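You operate a simulated robot arm through the tools that you are given. There is no shell and no other tool.

You are at the controls of a simulated robot arm. One attempt, no reset.

Task
Tip the chalk in the blue cup into the hopper.
Fine: push the gate shut first; lid shut again, cup back where it stood, nothing spilt. Set down upright: what you pick out.

The check looks at the end state, three seconds after you hand in, the way a careful person would. Anything else that was tipped, shoved, dropped, spilled or broken makes it a failure. Lids that push on must go on centred and level and be pressed home; caps that screw on are set level and turned clockwise until they are tight.

Robot
A 6-joint arm with a three-finger gripper, fixed in place. Base frame: the origin is on the floor under the middle of its stand, x ahead of it, y to its left, z up. Readings come in mm, degrees, newtons and seconds.
It reaches about 1213 mm from its shoulder. Its first joint turns from -166.0 to 166.0 degrees. Payload 4.89 kg.
The TCP is the grasp point between the finger pads, 30 mm short of the fingertips. In the tool frame z runs along the fingers and y along their closing line. The gripper opens to 164 mm; its body begins 125 mm behind the TCP.
Orientation is that of the tool frame in the base frame, as a unit quaternion [x, y, z, w]. With the fingers straight down and closing along the base's y, the tool's x points along the base's -x, its y along +y and its z along -z.

Tools
- The arm moves only by the tool servo_tool. Its argument "plan" is a list of rows, each a list of 3 entries, a list of its own where there are three numbers: the turn, a rotation vector about the tool's x, y, z in units of 6 degrees (1.0 is 6 degrees), then the shift along the tool's x, y, z in units of 40 mm (1.0 is 40 mm), then the closure, from 0 (fully open) to 1 (shut). In form: [[[wx, wy, wz], [x, y, z], hand], ...]. A call has 1 to 20 rows; each row shifts and turns the commanded pose from where the row before left it, along the tool's axes as they then stand. A call with a number of a shift or a turn outside -1 to 1 is refused whole. Rows are played at 5 a second. More than 50 mm and 8.6 degrees between two rows, or a gripper value outside its range, and nothing of the call is played. Where a pose cannot be reached the arm comes as near as it can. A force on the tool above 40 N (or 10 N above the force at the start of the call, whichever is more), or a blocked arm, ends the call early, and 0.2 s more pass. Each finger travels about 108 mm/s and halts on what it meets, pressing with about 36 N; the grip force reading is that of the motor and also rises with nothing between the fingers. The clock runs only during rows and for 0.2 s after the last one: add rows that do not move to give the fingers time. The reply holds the time, the measured pose of the TCP, the force on the tool along the base axes, the opening and the grip force, in the units named above and with some noise, with the torque about the TCP (base axes, N m) and any sound that the robot's microphone picked up, and new pictures: "show" is both (left out), scene, wrist or none.
- Cameras (640 x 400 px; columns grow to the right, rows downward): "scene" is fixed at [51.2, 650.7, 1416.6]; the picture's right is [-0.85, -0.53, 0.00], its down [-0.03, 0.05, -1.00] and it looks along [0.53, -0.85, -0.06] (base axes); focal length 316 px, centre (320, 200). "wrist" rides on the gripper at [76, -2, -152] in the tool frame; the picture's right is [0.02, 1.00, 0.00], its down [-0.88, 0.02, -0.47] and it looks along [-0.47, 0.01, 0.88] (tool axes); focal length 247 px, centre (320, 200). There is no depth. A picture from a camera that has moved, and an enlarged one, comes with that camera's place and axes in the base frame and with its lens.
- lift_body(by): moves the trunk up (or, below 0, down) by that many mm; the arm rides with it, the base frame stays. It gives what a move gives, with no picture.
- inspect(camera, box): a new picture of the part [left, top, right, bottom] of that camera's present view, enlarged. The clock stands still meanwhile.
- job_done(): hands the job in; it is judged then, once.

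Places have to be worked out from the pictures, the camera data and where the tool is seen. Open the gripper and draw the arm clear of the work before you hand the job in, unless the task says otherwise.

The tools are called after "Call:" by a JSON object that holds its "fn" and its "kwargs". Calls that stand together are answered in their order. servo_tool: Moves the arm, as the interface text tells. Its arguments: {"type":"object","properties":{"plan":{"type":"array"},"show":{"type":"string","enum":["both","scene","wrist","none"]}},"required":["plan"]} The other tools are called the same way: lift_body (by) moves the trunk up or down; inspect (camera, box) takes an enlarged picture of a part of a camera's view; job_done () hands the job in.

At the start:

```text
t: 0.0
tool_pos: [385.5, -559.8, 1543.2]
orientation: [-0.001, 1.0, 0.0, 0.0]
force: [-0.9, -0.1, 1.6]
wrist_torque: [0.02, -0.01, -0.01]
gripper_width: 164.0
grip_force: 0.1
trunk travel left (down, up): [-325.0, 65.0]
```

scene: 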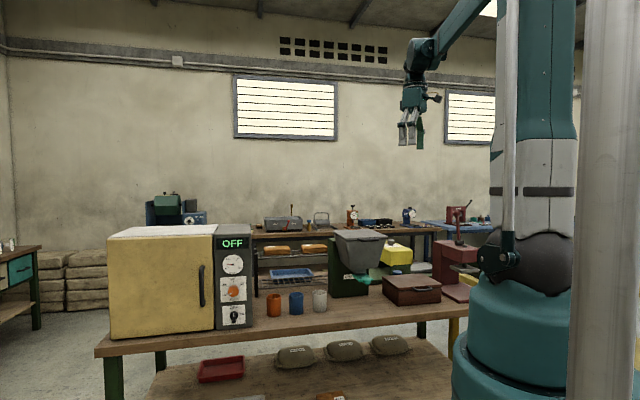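
wrist: 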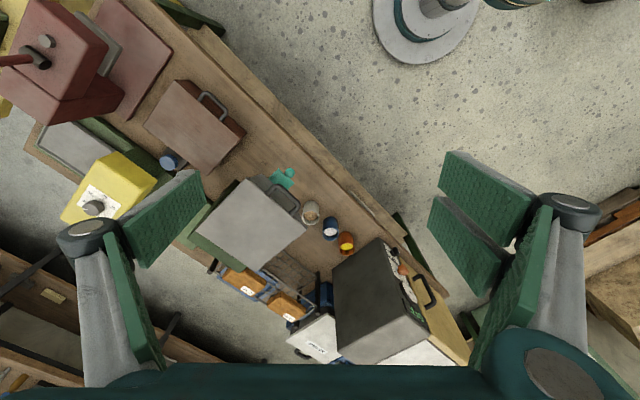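

I'll start by looking closer at the bench: cups, hopper, lid and gate, in both cameras.

Call:
{"fn": "inspect", "kwargs": {"camera": "scene", "box": [250, 220, 410, 320]}}

Call:
{"fn": "inspect", "kwargs": {"camera": "wrist", "box": [180, 140, 380, 265]}}

Call:
{"fn": "inspect", "kwargs": {"camera": "scene", "box": [320, 220, 400, 300]}}

```text
4.00 times, centred on (330, 270) of scene
camera zoom: at [51.2, 650.7, 1416.6], right [-0.85, -0.53, 0.0], down [-0.03, 0.05, -1.0], along [0.53, -0.85, -0.06], focal length 1262 px, centre (280, -80)
```

zoom: 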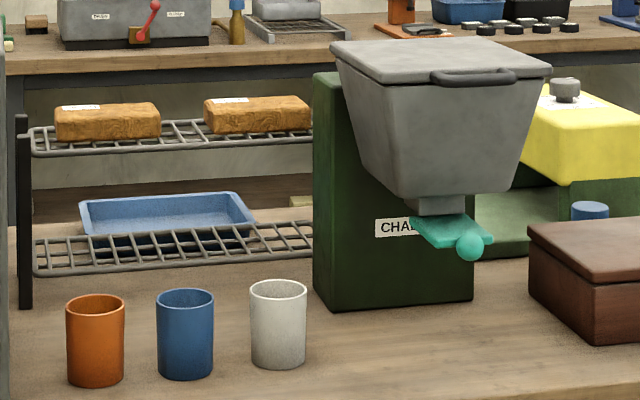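

```text
3.20 times, centred on (280, 202) of wrist
camera zoom: at [308.9, -560.8, 1695.5], right [-0.02, 1.0, 0.0], down [0.88, 0.02, 0.47], along [0.47, 0.01, -0.88], focal length 790 px, centre (448, 192)
```

zoom: 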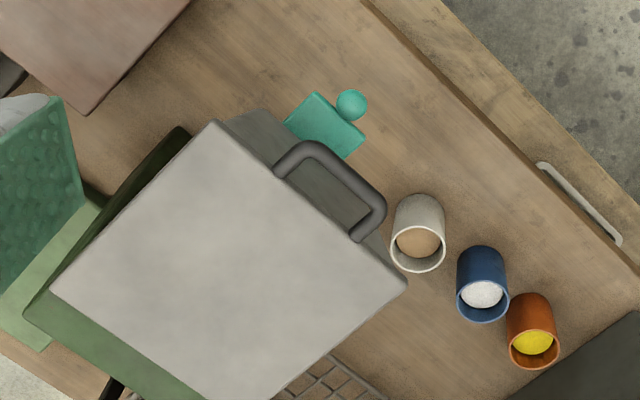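

```text
5.00 times, centred on (360, 260) of scene
camera zoom: at [51.2, 650.7, 1416.6], right [-0.85, -0.53, 0.0], down [-0.03, 0.05, -1.0], along [0.53, -0.85, -0.06], focal length 1578 px, centre (120, -100)
```

zoom: 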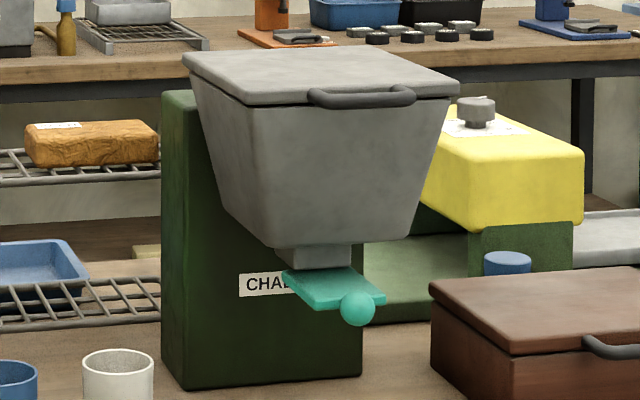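

The wrist and scene rays disagree by about 30–40 mm in height, so I check the scene camera against the gripper, whose place is known.

Call:
{"fn": "inspect", "kwargs": {"camera": "scene", "box": [380, 60, 460, 160]}}

Call:
{"fn": "inspect", "kwargs": {"camera": "wrist", "box": [0, 0, 320, 200]}}

Call:
{"fn": "inspect", "kwargs": {"camera": "scene", "box": [90, 210, 480, 400]}}

```text
4.00 times, centred on (420, 110) of scene
camera zoom: at [51.2, 650.7, 1416.6], right [-0.85, -0.53, 0.0], down [-0.03, 0.05, -1.0], along [0.53, -0.85, -0.06], focal length 1262 px, centre (-80, 560)
```

zoom: 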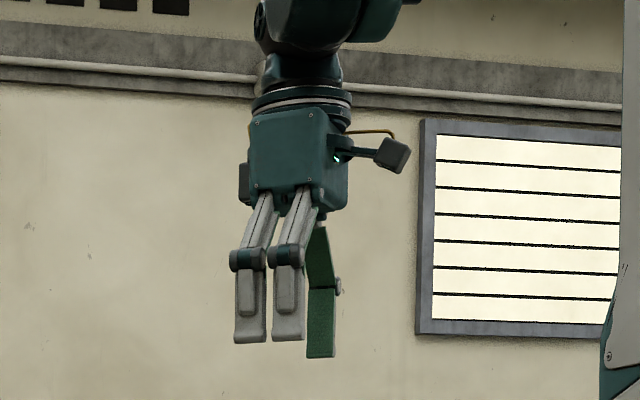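

```text
2.00 times, centred on (160, 100) of wrist
camera zoom: at [308.9, -560.8, 1695.5], right [-0.02, 1.0, 0.0], down [0.88, 0.02, 0.47], along [0.47, 0.01, -0.88], focal length 494 px, centre (640, 400)
```

zoom: 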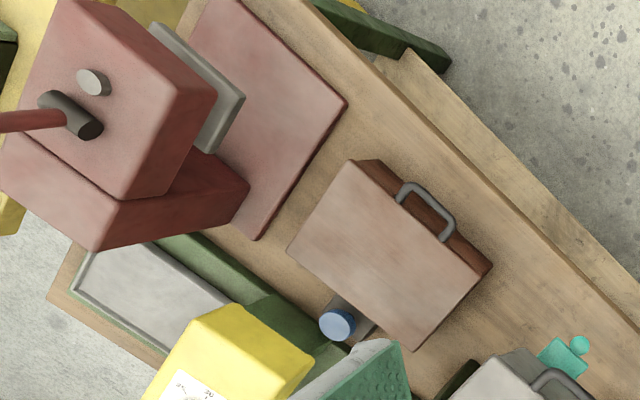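

```text
1.64 times, centred on (285, 305) of scene
camera zoom: at [51.2, 650.7, 1416.6], right [-0.85, -0.53, 0.0], down [-0.03, 0.05, -1.0], along [0.53, -0.85, -0.06], focal length 518 px, centre (377, 28)
```

zoom: 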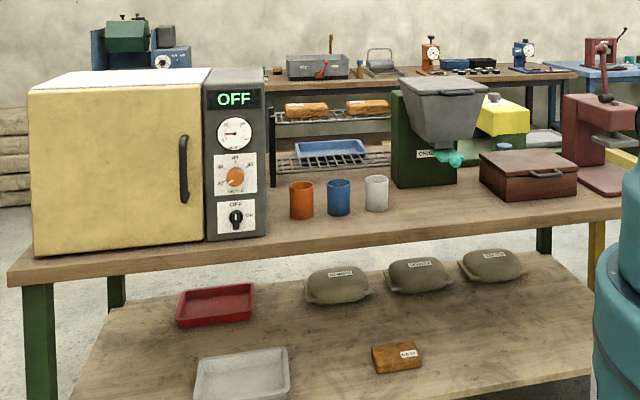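

The cups stand in a row (white, blue, orange) to the right of the hopper, the gate plate with its ball knob sticks out at the front, and the lid handle is at the front edge. I lower the trunk to get closer to bench height and a second viewpoint for triangulation; the tool is in front of the bench so the path down is clear.

Call:
{"fn": "lift_body", "kwargs": {"by": -200}}

Call:
{"fn": "servo_tool", "kwargs": {"plan": [[[0, 0, 0], [0, 0, 0], 0]], "show": "both"}}

```text
t: 2.2
tool_pos: [385.4, -559.7, 1343.6]
orientation: [0.001, 1.0, 0.0, 0.0]
force: [-0.2, -0.3, 0.4]
wrist_torque: [0.01, 0.0, 0.0]
gripper_width: 164.1
grip_force: 0.1
trunk travel left (down, up): [-125.0, 265.0]
```

```text
t: 2.6
tool_pos: [385.4, -560.1, 1344.0]
orientation: [0.0, 1.0, 0.0, 0.0]
force: [0.4, 0.7, 0.1]
wrist_torque: [0.02, 0.01, 0.0]
gripper_width: 163.9
grip_force: 0.2
trunk travel left (down, up): [-125.0, 265.0]
camera wrist: at [308.9, -560.8, 1495.5], right [-0.02, 1.0, 0.0], down [0.88, 0.02, 0.47], along [0.47, 0.01, -0.88], focal length 247 px, centre (320, 200)
```

scene: 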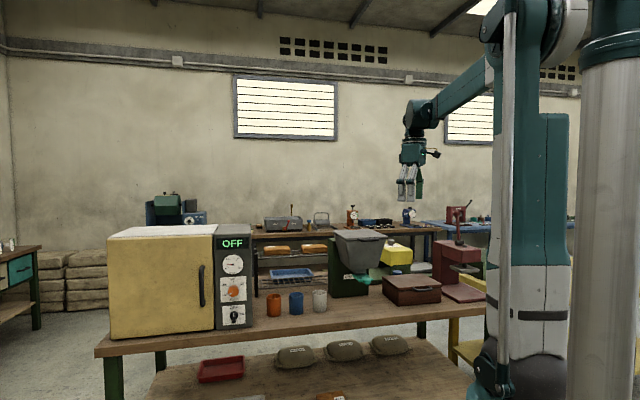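
wrist: 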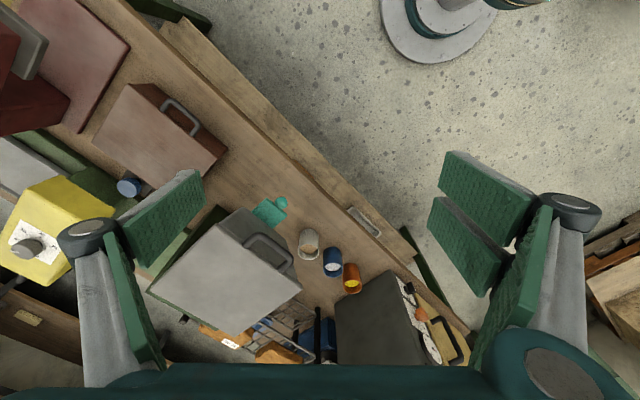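

Same camera orientation but 200 mm lower, so I enlarge the same objects for triangulation.

Call:
{"fn": "inspect", "kwargs": {"camera": "wrist", "box": [200, 180, 400, 305]}}

Call:
{"fn": "inspect", "kwargs": {"camera": "wrist", "box": [230, 180, 310, 230]}}

Call:
{"fn": "inspect", "kwargs": {"camera": "scene", "box": [380, 100, 480, 210]}}

```text
3.20 times, centred on (300, 242) of wrist
camera zoom: at [308.9, -560.8, 1495.5], right [-0.02, 1.0, 0.0], down [0.88, 0.02, 0.47], along [0.47, 0.01, -0.88], focal length 790 px, centre (384, 64)
```

zoom: 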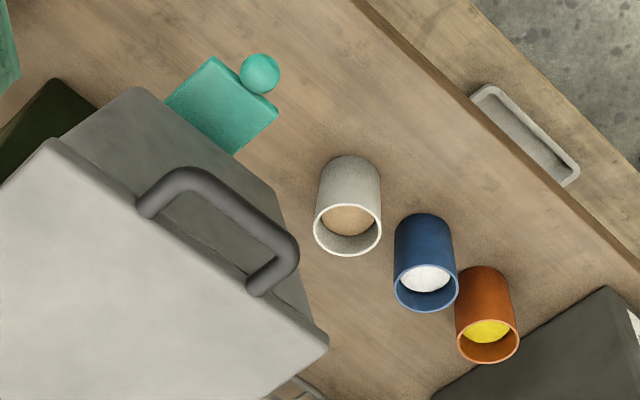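

```text
8.00 times, centred on (270, 205) of wrist
camera zoom: at [308.9, -560.8, 1495.5], right [-0.02, 1.0, 0.0], down [0.88, 0.02, 0.47], along [0.47, 0.01, -0.88], focal length 1976 px, centre (720, 160)
```

zoom: 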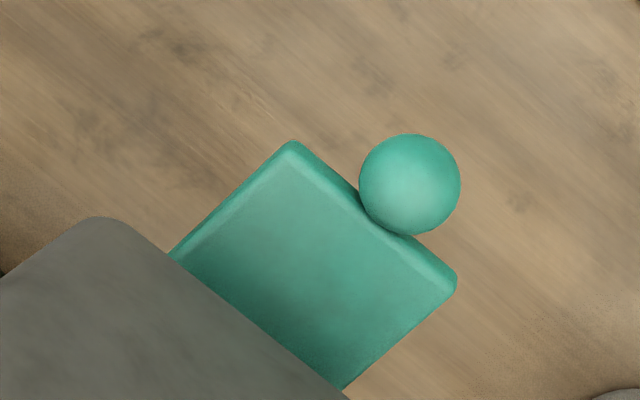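

```text
3.64 times, centred on (430, 155) of scene
camera zoom: at [51.2, 650.7, 1416.6], right [-0.85, -0.53, 0.0], down [-0.03, 0.05, -1.0], along [0.53, -0.85, -0.06], focal length 1147 px, centre (-80, 364)
```

zoom: 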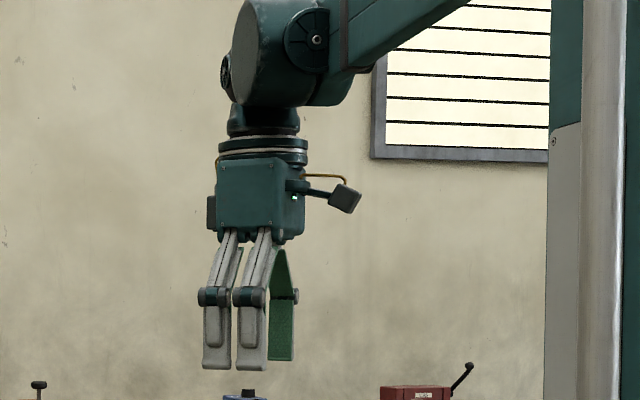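

Triangulation puts the gate ball near (604, -650, 961), the handle bar near (590, -636, 1148), and the blue cup near (887, -505) with rim z about 890; the bench row runs about 45° in the base frame. I look closely at the fingers to judge their thickness, and at the back of the lid for a hinge.

Call:
{"fn": "inspect", "kwargs": {"camera": "scene", "box": [390, 155, 430, 205]}}

Call:
{"fn": "inspect", "kwargs": {"camera": "wrist", "box": [120, 190, 320, 340]}}

Call:
{"fn": "inspect", "kwargs": {"camera": "scene", "box": [325, 222, 395, 262]}}

```text
8.00 times, centred on (410, 180) of scene
camera zoom: at [51.2, 650.7, 1416.6], right [-0.85, -0.53, 0.0], down [-0.03, 0.05, -1.0], along [0.53, -0.85, -0.06], focal length 2524 px, centre (-400, 360)
```

zoom: 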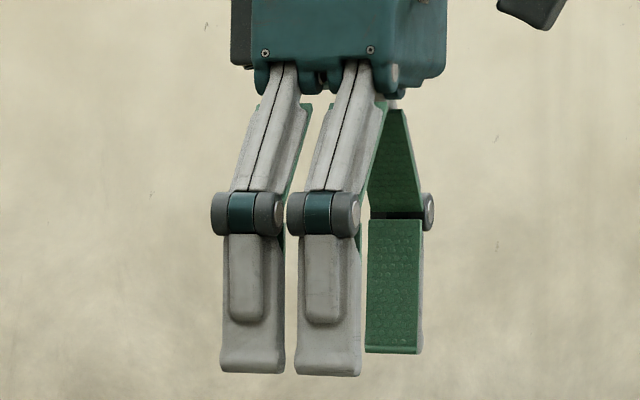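

```text
2.67 times, centred on (220, 265) of wrist
camera zoom: at [308.9, -560.8, 1495.5], right [-0.02, 1.0, 0.0], down [0.88, 0.02, 0.47], along [0.47, 0.01, -0.88], focal length 659 px, centre (587, 27)
```

zoom: 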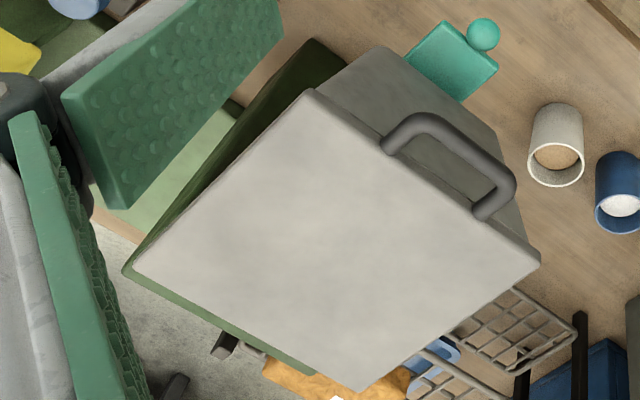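

```text
9.14 times, centred on (360, 242) of scene
camera zoom: at [51.2, 650.7, 1416.6], right [-0.85, -0.53, 0.0], down [-0.03, 0.05, -1.0], along [0.53, -0.85, -0.06], focal length 2885 px, centre (-46, -184)
```

zoom: 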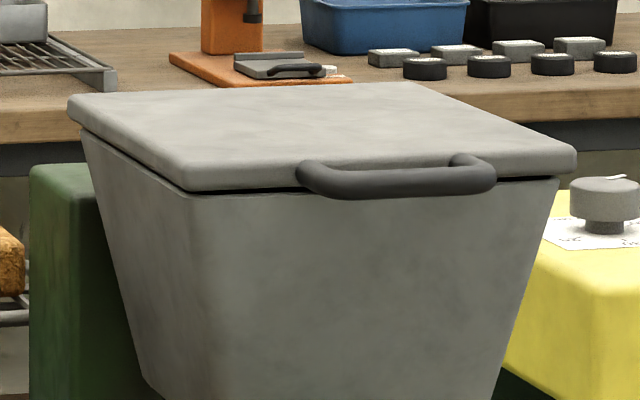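

The gripper has two fingers on tool +y and one on tool −y, and the bench row direction u is about (0.707, 0.707). I yaw the tool so its x is along −u and its y is along −v (toward the robot), then move toward the front of the hopper and pitch the fingers toward it.

Call:
{"fn": "servo_tool", "kwargs": {"plan": [[[0, 0, -1], [0, 0, 0], 0], [[0, 0, -1], [0, 0, 0], 0], [[0, 0, -1], [0, 0, 0], 0], [[0, 0, -1], [0, 0, 0], 0], [[0, 0, -1], [0, 0, 0], 0], [[0, 0, -1], [0, 0, 0], 0], [[0, 0, -1], [0, 0, 0], 0], [[0, 0, -0.5], [0, 0, 0], 0], [[0, 0, 0], [-0.76, -0.3, 0], 0], [[0, 0, 0], [-0.76, -0.3, 0], 0], [[0, 0, 0], [-0.76, -0.3, 0], 0], [[0, 0, 0], [0, 0, 0], 0]], "show": "both"}}

```text
t: 5.2
tool_pos: [475.8, -520.8, 1341.0]
orientation: [-0.382, 0.924, 0.0, 0.0]
force: [-0.1, 0.4, -0.4]
wrist_torque: [0.0, 0.04, 0.01]
gripper_width: 163.9
grip_force: 0.0
trunk travel left (down, up): [-125.0, 265.0]
camera wrist: at [422.5, -576.6, 1493.1], right [-0.72, 0.69, 0.0], down [0.61, 0.64, 0.47], along [0.33, 0.34, -0.88], focal length 247 px, centre (320, 200)
```

scene: 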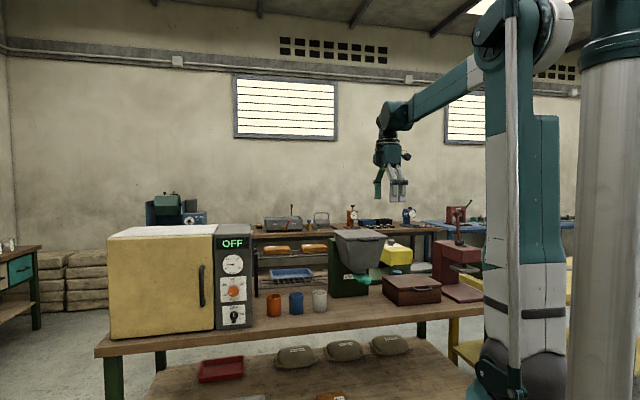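
wrist: 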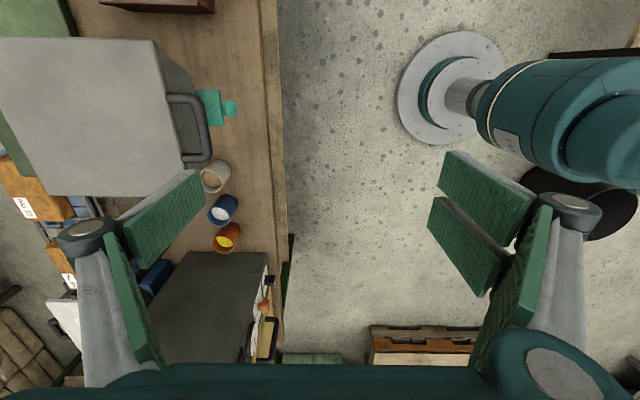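

The view is now square with the bench. I enlarge the hopper and cups for a refined fix before pitching.

Call:
{"fn": "inspect", "kwargs": {"camera": "wrist", "box": [120, 60, 280, 160]}}

Call:
{"fn": "inspect", "kwargs": {"camera": "wrist", "box": [160, 150, 280, 260]}}

Call:
{"fn": "inspect", "kwargs": {"camera": "wrist", "box": [0, 20, 240, 220]}}

```text
4.00 times, centred on (200, 110) of wrist
camera zoom: at [422.5, -576.6, 1493.1], right [-0.72, 0.69, 0.0], down [0.61, 0.64, 0.47], along [0.33, 0.34, -0.88], focal length 988 px, centre (800, 560)
```

zoom: 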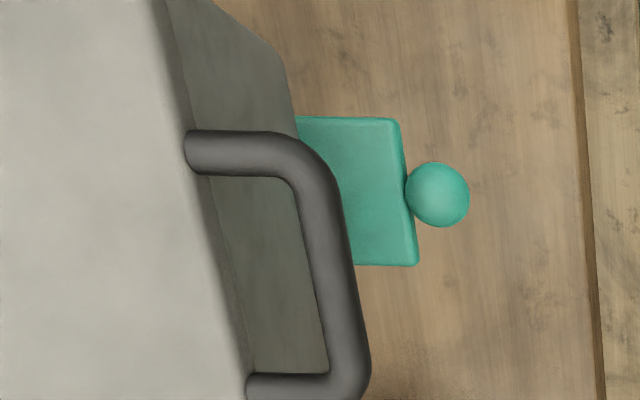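

```text
3.64 times, centred on (220, 205) of wrist
camera zoom: at [422.5, -576.6, 1493.1], right [-0.72, 0.69, 0.0], down [0.61, 0.64, 0.47], along [0.33, 0.34, -0.88], focal length 898 px, centre (684, 182)
```

zoom: 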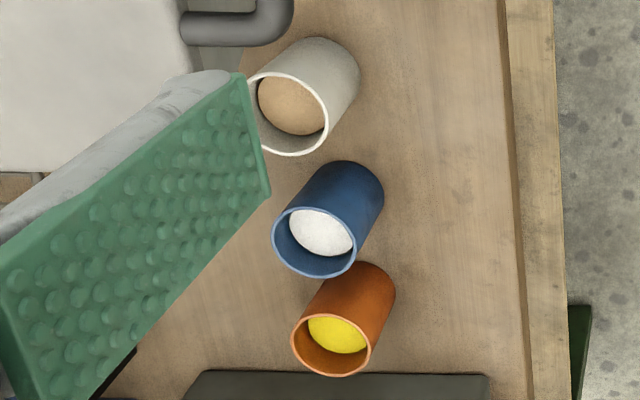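

```text
2.00 times, centred on (120, 120) of wrist
camera zoom: at [422.5, -576.6, 1493.1], right [-0.72, 0.69, 0.0], down [0.61, 0.64, 0.47], along [0.33, 0.34, -0.88], focal length 494 px, centre (720, 360)
```

zoom: 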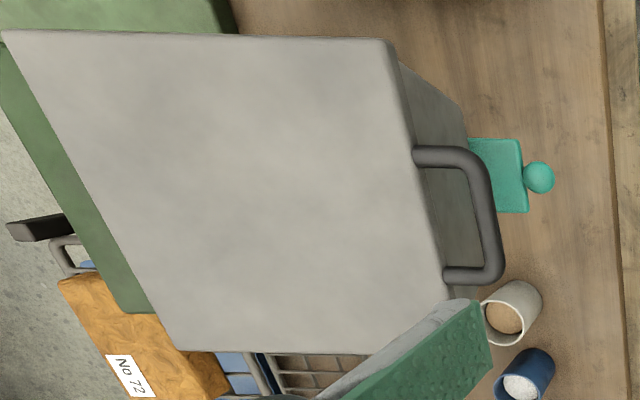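

Refined in bench coordinates (u along row, v into bench): ball at u≈-33, v≈888, z≈958; handle bar at u≈-33, v≈867, z≈1148; lid v 901–1122. Now I pitch the tool 90° so the fingers point into the bench, closing the hand meanwhile.

Call:
{"fn": "servo_tool", "kwargs": {"plan": [[[1, 0, 0], [0, 0, 0], 1], [[1, 0, 0], [0, 0, 0], 1], [[1, 0, 0], [0, 0, 0], 1], [[1, 0, 0], [0, 0, 0], 1], [[1, 0, 0], [0, 0, 0], 1], [[1, 0, 0], [0, 0, 0], 1], [[1, 0, 0], [0, 0, 0], 1], [[1, 0, 0], [0, 0, 0], 1], [[1, 0, 0], [0, 0, 0], 1], [[1, 0, 0], [0, 0, 0], 1], [[1, 0, 0], [0, 0, 0], 1], [[1, 0, 0], [0, 0, 0], 1], [[1, 0, 0], [0, 0, 0], 1], [[1, 0, 0], [0, 0, 0], 1], [[1, 0, 0], [0, 0, 0], 1], [[0, 0, 0], [0, 0, 0], 1]], "show": "both"}}

```text
t: 7.2
tool_pos: [530.5, -584.8, 1365.6]
orientation: [-0.344, 0.824, -0.415, 0.172]
force: [2.2, -0.3, 0.4]
wrist_torque: [0.09, 0.1, -0.05]
gripper_width: 0.0
grip_force: 36.4
trunk travel left (down, up): [-125.0, 265.0]
stopped in row 10: the arm was blocked; the commanded pose is now the measured one
camera wrist: at [390.5, -554.0, 1456.9], right [-0.44, 0.4, -0.8], down [0.34, 0.9, 0.27], along [0.83, -0.16, -0.53], focal length 247 px, centre (320, 200)
```

scene: 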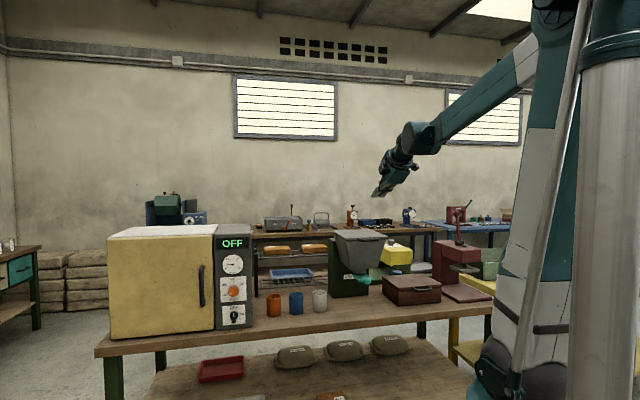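
wrist: 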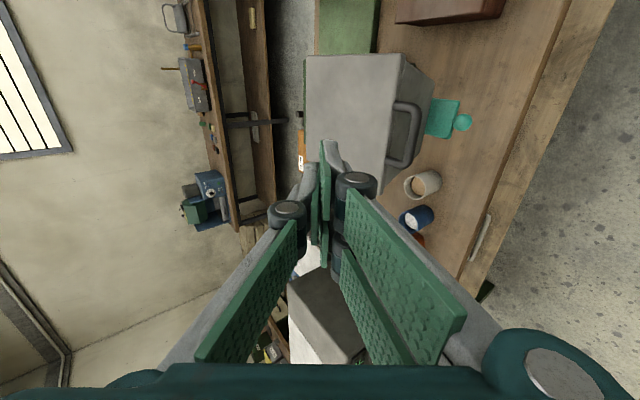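

The arm got blocked partway through the pitch, at v≈789 with pitch about 53°. I look at the arm's shape to understand the limit.

Call:
{"fn": "inspect", "kwargs": {"camera": "scene", "box": [360, 0, 640, 200]}}

Call:
{"fn": "inspect", "kwargs": {"camera": "scene", "box": [440, 150, 640, 400]}}

```text
2.00 times, centred on (500, 100) of scene
camera zoom: at [51.2, 650.7, 1416.6], right [-0.85, -0.53, 0.0], down [-0.03, 0.05, -1.0], along [0.53, -0.85, -0.06], focal length 631 px, centre (-40, 400)
```

zoom: 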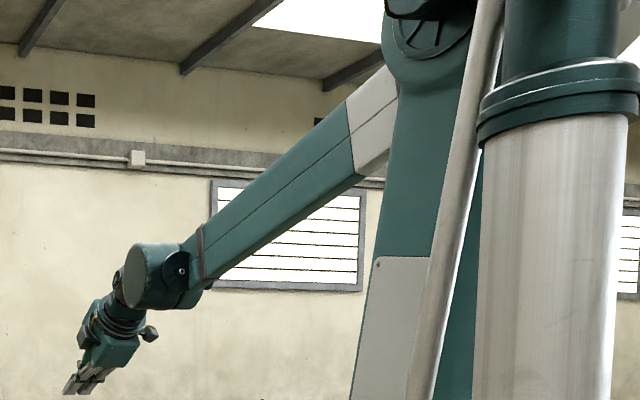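

```text
1.60 times, centred on (540, 275) of scene
camera zoom: at [51.2, 650.7, 1416.6], right [-0.85, -0.53, 0.0], down [-0.03, 0.05, -1.0], along [0.53, -0.85, -0.06], focal length 505 px, centre (-32, 80)
```

zoom: 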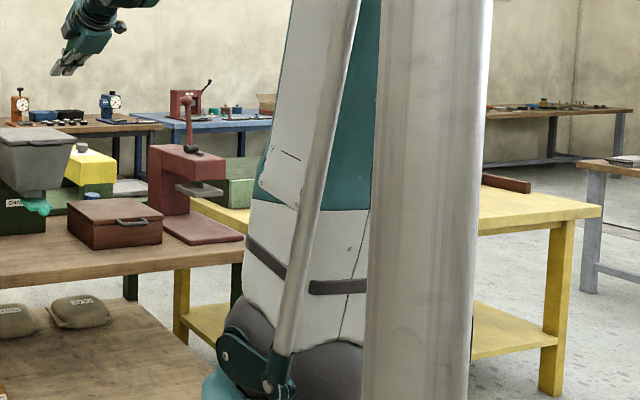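

The wrist can't come that close in to the stand with the tool horizontal along v. I'll work instead with the tool pointing along −u (gripper on the cup side of the hopper), so I first rotate back to straight down.

Call:
{"fn": "servo_tool", "kwargs": {"plan": [[[-1, 0, 0], [0, 0, 0], 1], [[-1, 0, 0], [0, 0, 0], 1], [[-1, 0, 0], [0, 0, 0], 1], [[-1, 0, 0], [0, 0, 0], 1], [[-1, 0, 0], [0, 0, 0], 1], [[-1, 0, 0], [0, 0, 0], 1], [[-1, 0, 0], [0, 0, 0], 1], [[-1, 0, 0], [0, 0, 0], 1], [[-0.9, 0, 0], [0, 0, 0], 1], [[0, 0, 0], [0, 0, 0], 1]], "show": "none"}}

```text
t: 9.4
tool_pos: [528.4, -586.5, 1362.9]
orientation: [-0.384, 0.923, 0.0, -0.001]
force: [0.8, -0.9, -0.7]
wrist_torque: [0.12, 0.05, -0.01]
gripper_width: 0.0
grip_force: 36.3
trunk travel left (down, up): [-125.0, 265.0]
```

Tool is straight down again. Now I swing it about its closing axis by 90° so the fingers point along −u with the body on the cup side.

Call:
{"fn": "servo_tool", "kwargs": {"plan": [[[0, 1, 0], [0, 0, 0], 1], [[0, 1, 0], [0, 0, 0], 1], [[0, 1, 0], [0, 0, 0], 1], [[0, 1, 0], [0, 0, 0], 1], [[0, 1, 0], [0, 0, 0], 1], [[0, 1, 0], [0, 0, 0], 1], [[0, 1, 0], [0, 0, 0], 1], [[0, 1, 0], [0, 0, 0], 1], [[0, 1, 0], [0, 0, 0], 1], [[0, 1, 0], [0, 0, 0], 1], [[0, 1, 0], [0, 0, 0], 1], [[0, 1, 0], [0, 0, 0], 1], [[0, 1, 0], [0, 0, 0], 1], [[0, 1, 0], [0, 0, 0], 1], [[0, 1, 0], [0, 0, 0], 1], [[0, 0, 0], [0, 0, 0], 1]], "show": "both"}}

```text
t: 12.8
tool_pos: [527.6, -585.6, 1363.9]
orientation: [0.27, -0.653, 0.272, 0.654]
force: [0.1, 0.0, 0.2]
wrist_torque: [-0.03, -0.02, 0.0]
gripper_width: 0.0
grip_force: 36.1
trunk travel left (down, up): [-125.0, 265.0]
camera wrist: at [636.7, -477.8, 1440.8], right [-0.71, 0.71, 0.02], down [0.32, 0.35, -0.88], along [-0.63, -0.62, -0.47], focal length 247 px, centre (320, 200)
```

scene: 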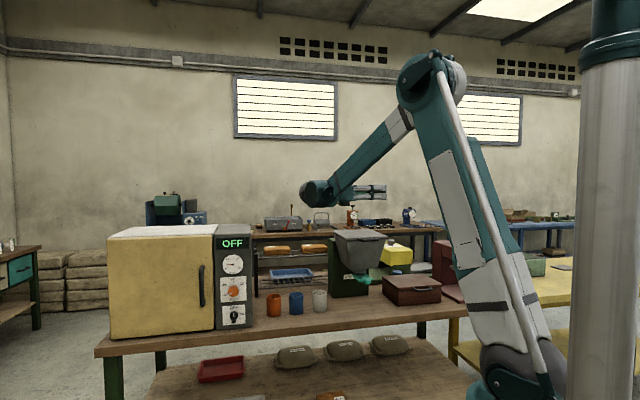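
wrist: 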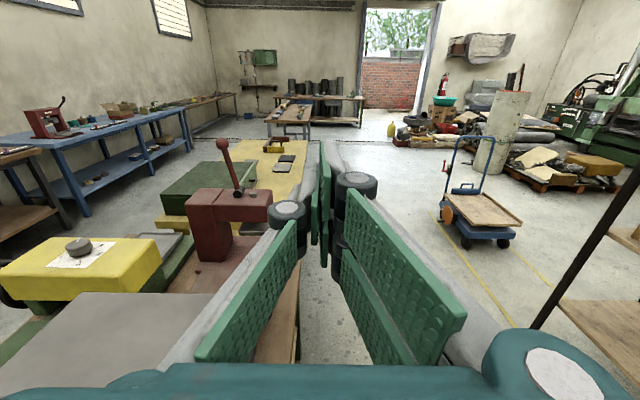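

The orientation works well. I check the fingertip position in the scene picture to calibrate that camera against the known TCP.

Call:
{"fn": "inspect", "kwargs": {"camera": "scene", "box": [330, 170, 410, 220]}}

```text
8.00 times, centred on (370, 195) of scene
camera zoom: at [51.2, 650.7, 1416.6], right [-0.85, -0.53, 0.0], down [-0.03, 0.05, -1.0], along [0.53, -0.85, -0.06], focal length 2524 px, centre (-80, 240)
```

zoom: 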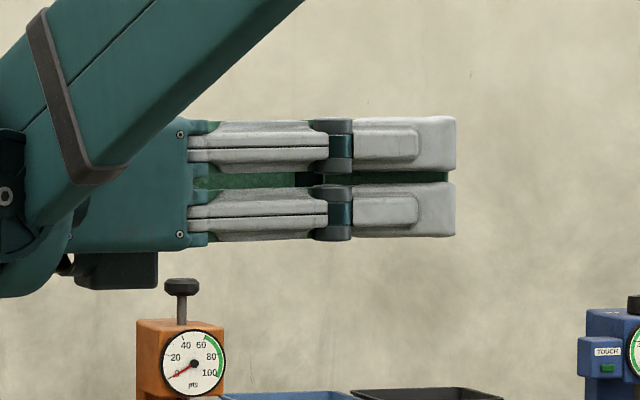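

Scene camera columns match; its rows are off by a small −0.007 rad tilt, which brings the ball to z≈955 in both views. I descend in front of the hopper (v≈787, 50+ mm clear of the handle) to the ball's height.

Call:
{"fn": "servo_tool", "kwargs": {"plan": [[[0, 0, 0], [-0.95, 0, -0.1], 1], [[0, 0, 0], [-0.95, 0, -0.1], 1], [[0, 0, 0], [-0.95, 0, 0], 1], [[0, 0, 0], [-0.95, 0, 0], 1], [[0, 0, 0], [-0.95, 0, 0], 1], [[0, 0, 0], [-0.95, 0, 0], 1], [[0, 0, 0], [-0.95, 0, 0], 1], [[0, 0, 0], [-0.95, 0, 0], 1], [[0, 0, 0], [-0.95, 0, 0], 1], [[0, 0, 0], [-0.95, 0, 0], 1], [[0, 0, 0], [-0.7, 0, 0], 1], [[0, 0, 0], [0, 0, 0], 1]], "show": "both"}}

```text
t: 15.4
tool_pos: [532.6, -579.9, 956.5]
orientation: [0.27, -0.653, 0.271, 0.653]
force: [0.0, -0.6, -0.7]
wrist_torque: [0.02, -0.02, 0.01]
gripper_width: 0.1
grip_force: 35.8
trunk travel left (down, up): [-125.0, 265.0]
camera wrist: at [642.2, -472.8, 1032.3], right [-0.71, 0.71, 0.02], down [0.32, 0.35, -0.88], along [-0.63, -0.62, -0.47], focal length 247 px, centre (320, 200)
```

scene: 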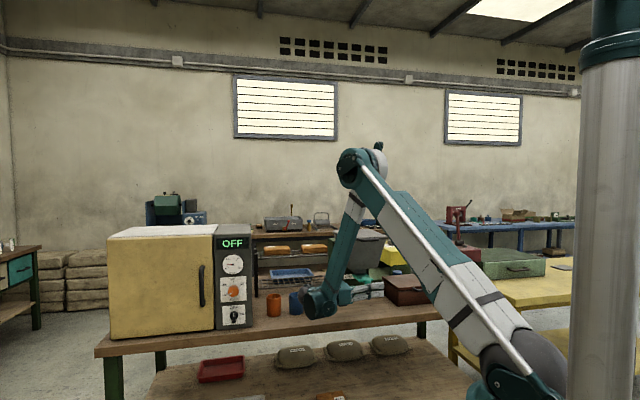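
wrist: 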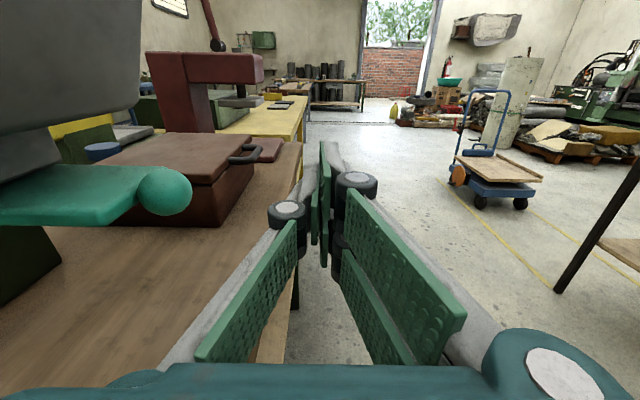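

The wrist view places the ball at v≈893, z≈956, right beside the finger's height. I advance in +v to contact and push the gate gently in small steps.

Call:
{"fn": "servo_tool", "kwargs": {"plan": [[[0, 0, 0], [0, -0.75, 0], 1], [[0, 0, 0], [0, -0.75, 0], 1], [[0, 0, 0], [0, -0.15, 0], 1], [[0, 0, 0], [0, -0.15, 0], 1], [[0, 0, 0], [0, -0.15, 0], 1], [[0, 0, 0], [0, -0.15, 0], 1], [[0, 0, 0], [0, -0.15, 0], 1], [[0, 0, 0], [0, 0, 0], 1]], "show": "both"}}

```text
t: 17.2
tool_pos: [597.4, -643.2, 956.7]
orientation: [0.271, -0.653, 0.272, 0.653]
force: [-0.3, 0.0, -0.7]
wrist_torque: [-0.02, 0.03, -0.01]
gripper_width: 0.0
grip_force: 35.9
trunk travel left (down, up): [-125.0, 265.0]
camera wrist: at [706.1, -536.1, 1032.6], right [-0.71, 0.71, 0.02], down [0.32, 0.35, -0.88], along [-0.63, -0.62, -0.47], focal length 247 px, centre (320, 200)
```

scene: 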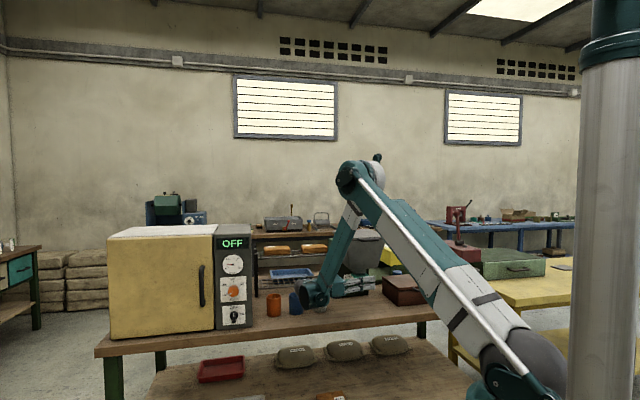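
wrist: 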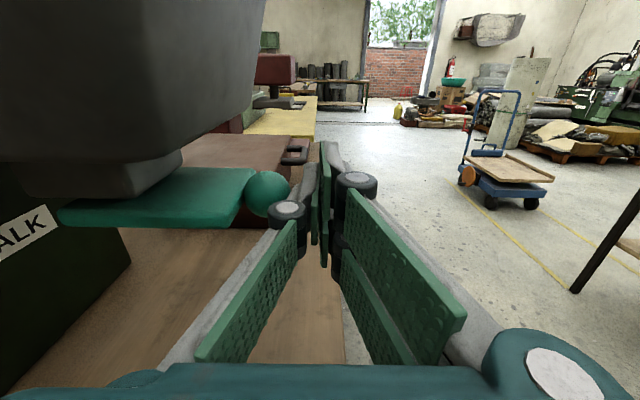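

The ball is at v≈913, touching the finger back and moving with little force. I keep pushing in small steps until it stops.

Call:
{"fn": "servo_tool", "kwargs": {"plan": [[[0, 0, 0], [0, -0.12, 0], 1], [[0, 0, 0], [0, -0.12, 0], 1], [[0, 0, 0], [0, -0.12, 0], 1], [[0, 0, 0], [0, -0.12, 0], 1], [[0, 0, 0], [0, -0.12, 0], 1], [[0, 0, 0], [0, 0, 0], 1]], "show": "wrist"}}

Call:
{"fn": "inspect", "kwargs": {"camera": "wrist", "box": [60, 100, 340, 270]}}

```text
t: 18.6
tool_pos: [615.4, -658.7, 957.2]
orientation: [-0.27, 0.653, -0.271, -0.653]
force: [-12.1, 14.3, -2.2]
wrist_torque: [0.03, 0.04, 0.14]
gripper_width: 0.0
grip_force: 35.7
trunk travel left (down, up): [-125.0, 265.0]
camera wrist: at [723.6, -552.4, 1033.2], right [-0.71, 0.71, 0.02], down [0.32, 0.35, -0.88], along [-0.63, -0.62, -0.47], focal length 247 px, centre (320, 200)
```

wrist: 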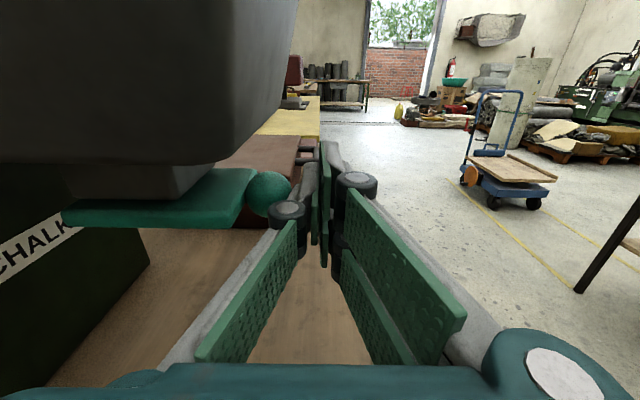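

```text
2.29 times, centred on (200, 185) of wrist
camera zoom: at [723.6, -552.4, 1033.2], right [-0.71, 0.71, 0.02], down [0.32, 0.35, -0.88], along [-0.63, -0.62, -0.47], focal length 564 px, centre (594, 234)
```

zoom: 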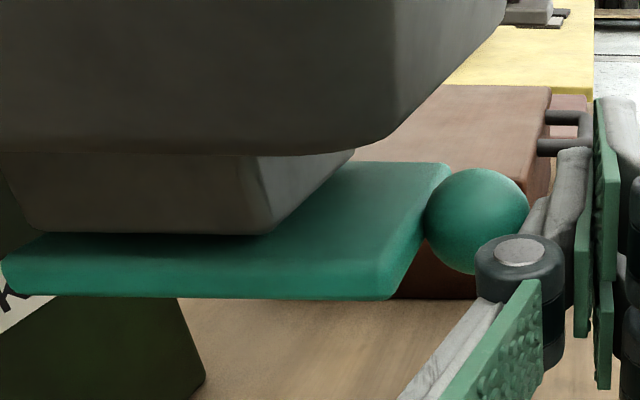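

Force has risen to about 19 N and the plate's rear edge now lines up with the throat's back edge, so it seems to be at its stop. I press slightly further to confirm it no longer moves.

Call:
{"fn": "servo_tool", "kwargs": {"plan": [[[0, 0, 0], [0, -0.05, 0], 1], [[0, 0, 0], [0, -0.05, 0], 1], [[0, 0, 0], [0, 0, 0], 1], [[0, 0, 0], [0, 0, 0], 1]], "show": "wrist"}}

Call:
{"fn": "inspect", "kwargs": {"camera": "scene", "box": [320, 220, 400, 300]}}

```text
t: 19.1
tool_pos: [615.2, -660.6, 956.5]
orientation: [-0.268, 0.654, -0.27, -0.654]
force: [-15.6, 20.5, 1.0]
wrist_torque: [0.03, 0.0, 0.21]
gripper_width: 0.0
grip_force: 36.3
trunk travel left (down, up): [-125.0, 265.0]
stopped in row 2: the force on the tool passed its limit at 43 N (the readings are from after the stop); the commanded pose is now the measured one
camera wrist: at [724.2, -553.0, 1033.5], right [-0.71, 0.71, 0.02], down [0.32, 0.35, -0.88], along [-0.63, -0.62, -0.47], focal length 247 px, centre (320, 200)
```

wrist: 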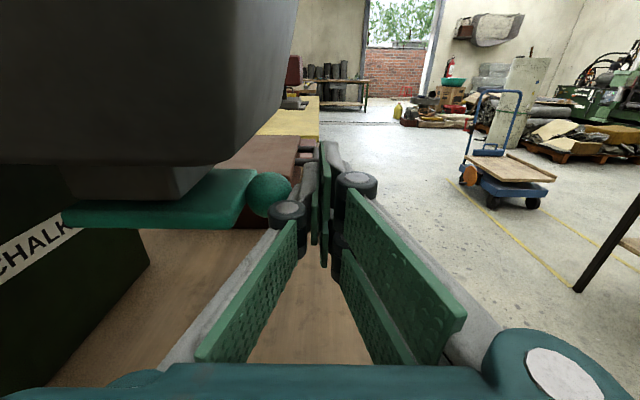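

```text
5.00 times, centred on (360, 260) of scene
camera zoom: at [51.2, 650.7, 1416.6], right [-0.85, -0.53, 0.0], down [-0.03, 0.05, -1.0], along [0.53, -0.85, -0.06], focal length 1578 px, centre (120, -100)
```

zoom: 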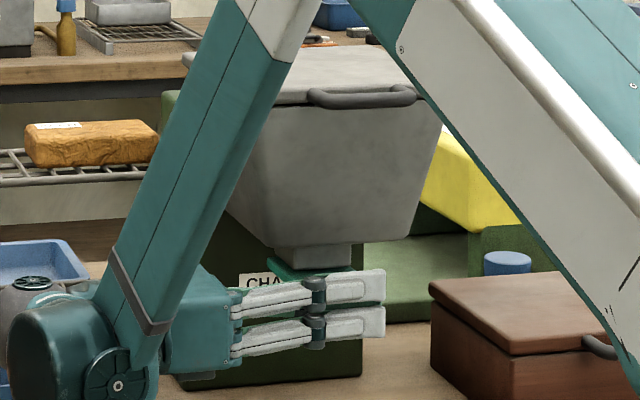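

Firm stop at 43 N with no further travel: the gate is shut. I back straight away from it in −v and check the cups, since the wrist passed near the white one.

Call:
{"fn": "servo_tool", "kwargs": {"plan": [[[0, 0, 0], [0, 0.5, 0], 1], [[0, 0, 0], [0, 0.9, 0], 1], [[0, 0, 0], [0, 0.9, 0], 1], [[0, 0, 0], [0, 0.7, 0], 1], [[0, 0, 0], [0, 0, 0], 1]], "show": "both"}}

Call:
{"fn": "inspect", "kwargs": {"camera": "scene", "box": [250, 220, 410, 320]}}

```text
t: 20.3
tool_pos: [529.9, -575.1, 955.8]
orientation: [-0.27, 0.653, -0.272, -0.653]
force: [-0.1, -0.7, 0.3]
wrist_torque: [-0.03, 0.04, -0.03]
gripper_width: 0.1
grip_force: 35.8
trunk travel left (down, up): [-125.0, 265.0]
camera wrist: at [638.7, -469.2, 1033.1], right [-0.71, 0.71, 0.02], down [0.32, 0.35, -0.88], along [-0.63, -0.62, -0.47], focal length 247 px, centre (320, 200)
```

scene: 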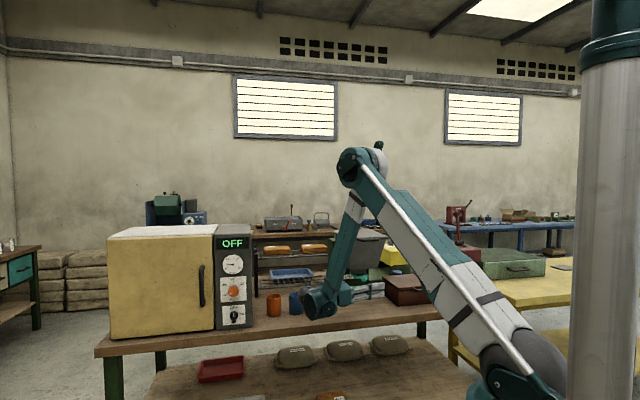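
wrist: 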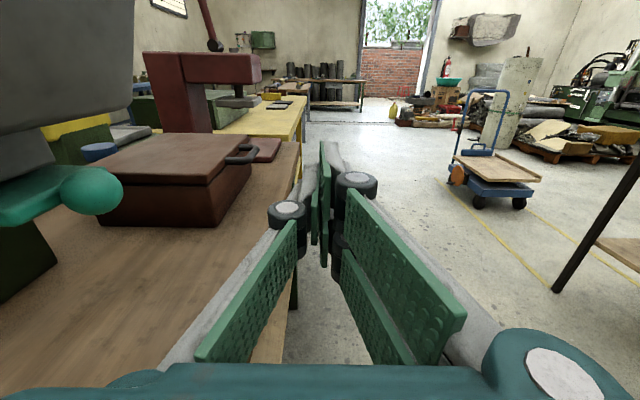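

```text
4.00 times, centred on (330, 270) of scene
camera zoom: at [51.2, 650.7, 1416.6], right [-0.85, -0.53, 0.0], down [-0.03, 0.05, -1.0], along [0.53, -0.85, -0.06], focal length 1262 px, centre (280, -80)
```

zoom: 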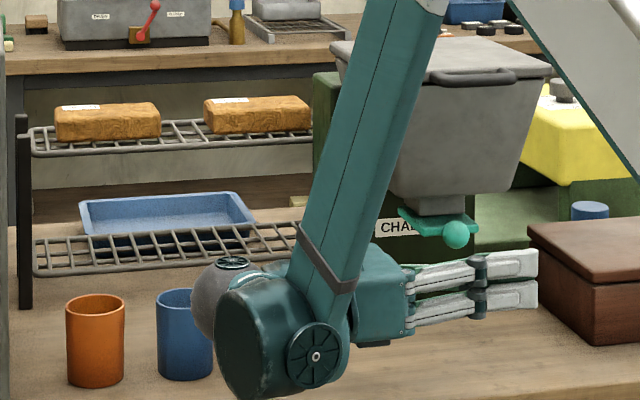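

Gate ball now sits clearly in. Next I raise the tool to handle height (z≈1149), staying in front of the handle, and roll 90° so the pads will sit above and below the bar, opening to about 80 mm.

Call:
{"fn": "servo_tool", "kwargs": {"plan": [[[0, 0, 0], [0.97, 0, -0.03], 1], [[0, 0, 0], [0.97, 0, -0.03], 1], [[0, 0, 0], [0.97, 0, -0.04], 1], [[0, 0, 0], [0.97, 0, -0.04], 1], [[0, 0, 0], [0.95, 0, -0.04], 1], [[0, 0, 1], [0, 0, 0], 0.5], [[0, 0, 1], [0, 0, 0], 0.5], [[0, 0, 1], [0, 0, 0], 0.5], [[0, 0, 1], [0, 0, 0], 0.5], [[0, 0, 1], [0, 0, 0], 0.5], [[0, 0, 1], [0, 0, 0], 0.5], [[0, 0, 1], [0, 0, 0], 0.5], [[0, 0, 1], [0, 0, 0], 0.5], [[0, 0, 1], [0, 0, 0], 0.5], [[0, 0, 1], [0, 0, 0], 0.5], [[0, 0, 1], [0, 0, 0], 0.5], [[0, 0, 1], [0, 0, 0], 0.5], [[0, 0, 1], [0, 0, 0], 0.5], [[0, 0, 1], [0, 0, 0], 0.5], [[0, 0, 1], [0, 0, 0], 0.5]], "show": "both"}}

Call:
{"fn": "inspect", "kwargs": {"camera": "scene", "box": [250, 200, 410, 320]}}

```text
t: 24.5
tool_pos: [536.4, -571.9, 1149.9]
orientation: [-0.272, -0.652, 0.654, 0.27]
force: [0.1, -0.8, 0.1]
wrist_torque: [0.0, 0.01, -0.02]
gripper_width: 82.0
grip_force: 0.1
trunk travel left (down, up): [-125.0, 265.0]
camera wrist: at [590.2, -409.7, 1151.1], right [-0.01, 0.01, -1.0], down [0.96, -0.29, -0.02], along [-0.29, -0.96, -0.01], focal length 247 px, centre (320, 200)
```

scene: 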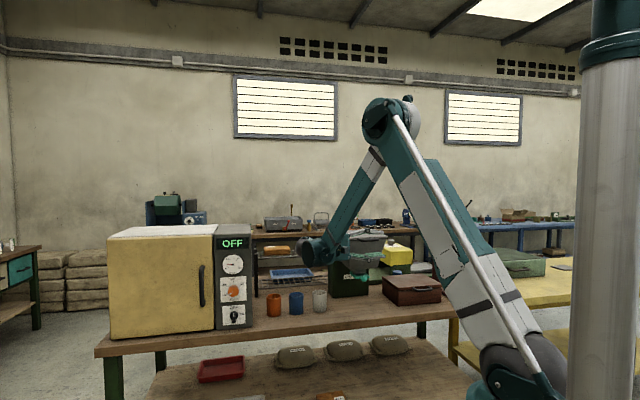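
wrist: 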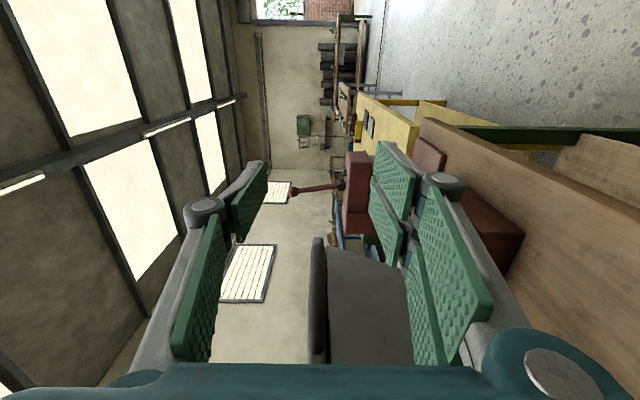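

```text
3.33 times, centred on (330, 260) of scene
camera zoom: at [51.2, 650.7, 1416.6], right [-0.85, -0.53, 0.0], down [-0.03, 0.05, -1.0], along [0.53, -0.85, -0.06], focal length 1052 px, centre (287, 0)
```

zoom: 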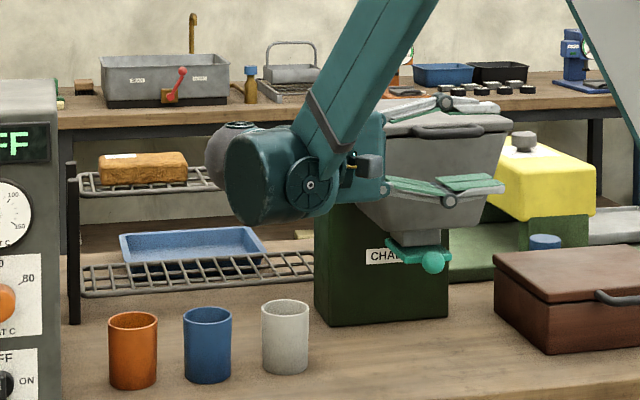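

All three cups stand undisturbed. The handle/lid edge appears edge-on at the tool's own height; I enlarge to make sure where the bar is.

Call:
{"fn": "inspect", "kwargs": {"camera": "wrist", "box": [260, 200, 440, 380]}}

Call:
{"fn": "inspect", "kwargs": {"camera": "scene", "box": [320, 220, 400, 280]}}

```text
2.22 times, centred on (350, 290) of wrist
camera zoom: at [590.2, -409.7, 1151.1], right [-0.01, 0.01, -1.0], down [0.96, -0.29, -0.02], along [-0.29, -0.96, -0.01], focal length 549 px, centre (253, 0)
```

zoom: 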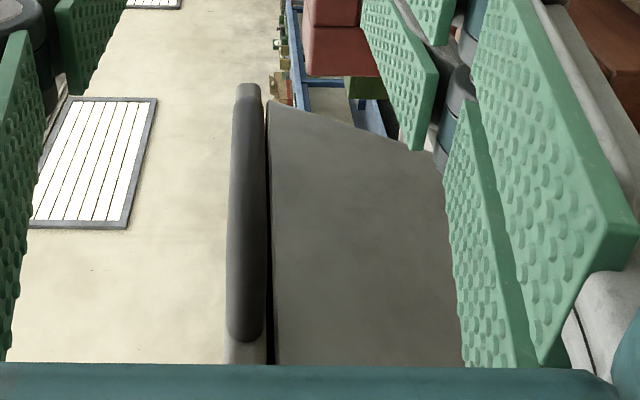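

```text
6.67 times, centred on (360, 250) of scene
camera zoom: at [51.2, 650.7, 1416.6], right [-0.85, -0.53, 0.0], down [-0.03, 0.05, -1.0], along [0.53, -0.85, -0.06], focal length 2104 px, centre (53, -133)
```

zoom: 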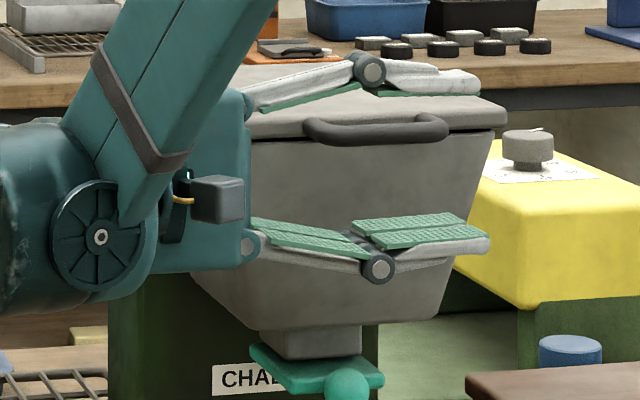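

The bar is centred at z≈1151 between the pads. I advance to v≈862 with the pads above and below the bar, then narrow the opening to about 30 mm.

Call:
{"fn": "servo_tool", "kwargs": {"plan": [[[0, 0, 0], [-0.65, 0, 0], 0.5], [[0, 0, 0], [-0.65, 0, 0], 0.5], [[0, 0, 0], [-0.65, 0, 0], 0.5], [[0, 0, 0], [0, 0, 0], 0.5], [[0, 0, 0], [0, 0, 0], 0.7], [[0, 0, 0], [0, 0, 0], 0.8], [[0, 0, 0], [0, 0, 0], 0.8]], "show": "both"}}

Call:
{"fn": "inspect", "kwargs": {"camera": "scene", "box": [320, 220, 400, 280]}}

Call:
{"fn": "inspect", "kwargs": {"camera": "wrist", "box": [240, 120, 420, 380]}}

```text
t: 26.1
tool_pos: [592.3, -626.9, 1149.0]
orientation: [-0.272, -0.653, 0.654, 0.27]
force: [1.1, 0.6, -0.3]
wrist_torque: [0.01, -0.02, 0.0]
gripper_width: 32.8
grip_force: 0.1
trunk travel left (down, up): [-125.0, 265.0]
camera wrist: at [645.2, -464.7, 1150.6], right [-0.01, 0.01, -1.0], down [0.96, -0.29, -0.02], along [-0.29, -0.96, -0.01], focal length 247 px, centre (320, 200)
```

scene: 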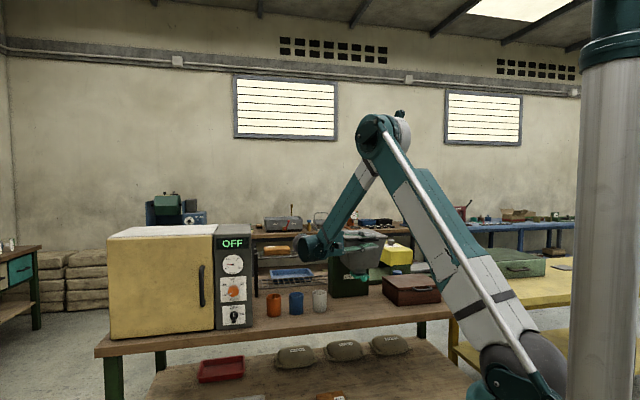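
wrist: 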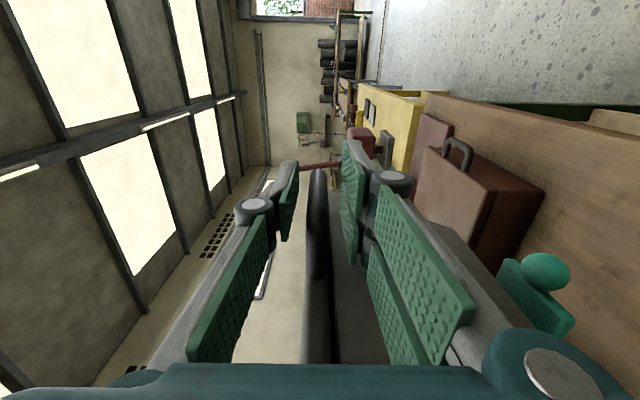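

```text
6.67 times, centred on (360, 250) of scene
camera zoom: at [51.2, 650.7, 1416.6], right [-0.85, -0.53, 0.0], down [-0.03, 0.05, -1.0], along [0.53, -0.85, -0.06], focal length 2104 px, centre (53, -133)
```

zoom: 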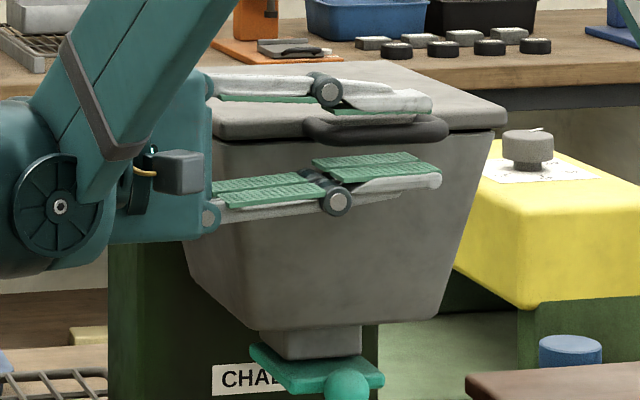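

```text
1.54 times, centred on (330, 250) of wrist
camera zoom: at [645.2, -464.7, 1150.6], right [-0.01, 0.01, -1.0], down [0.96, -0.29, -0.02], along [-0.29, -0.96, -0.01], focal length 380 px, centre (305, 123)
```

zoom: 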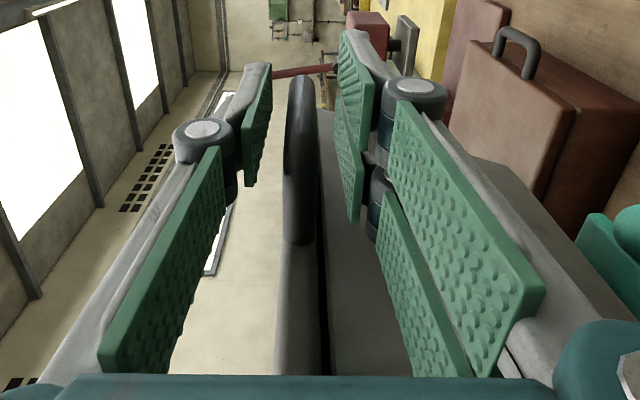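

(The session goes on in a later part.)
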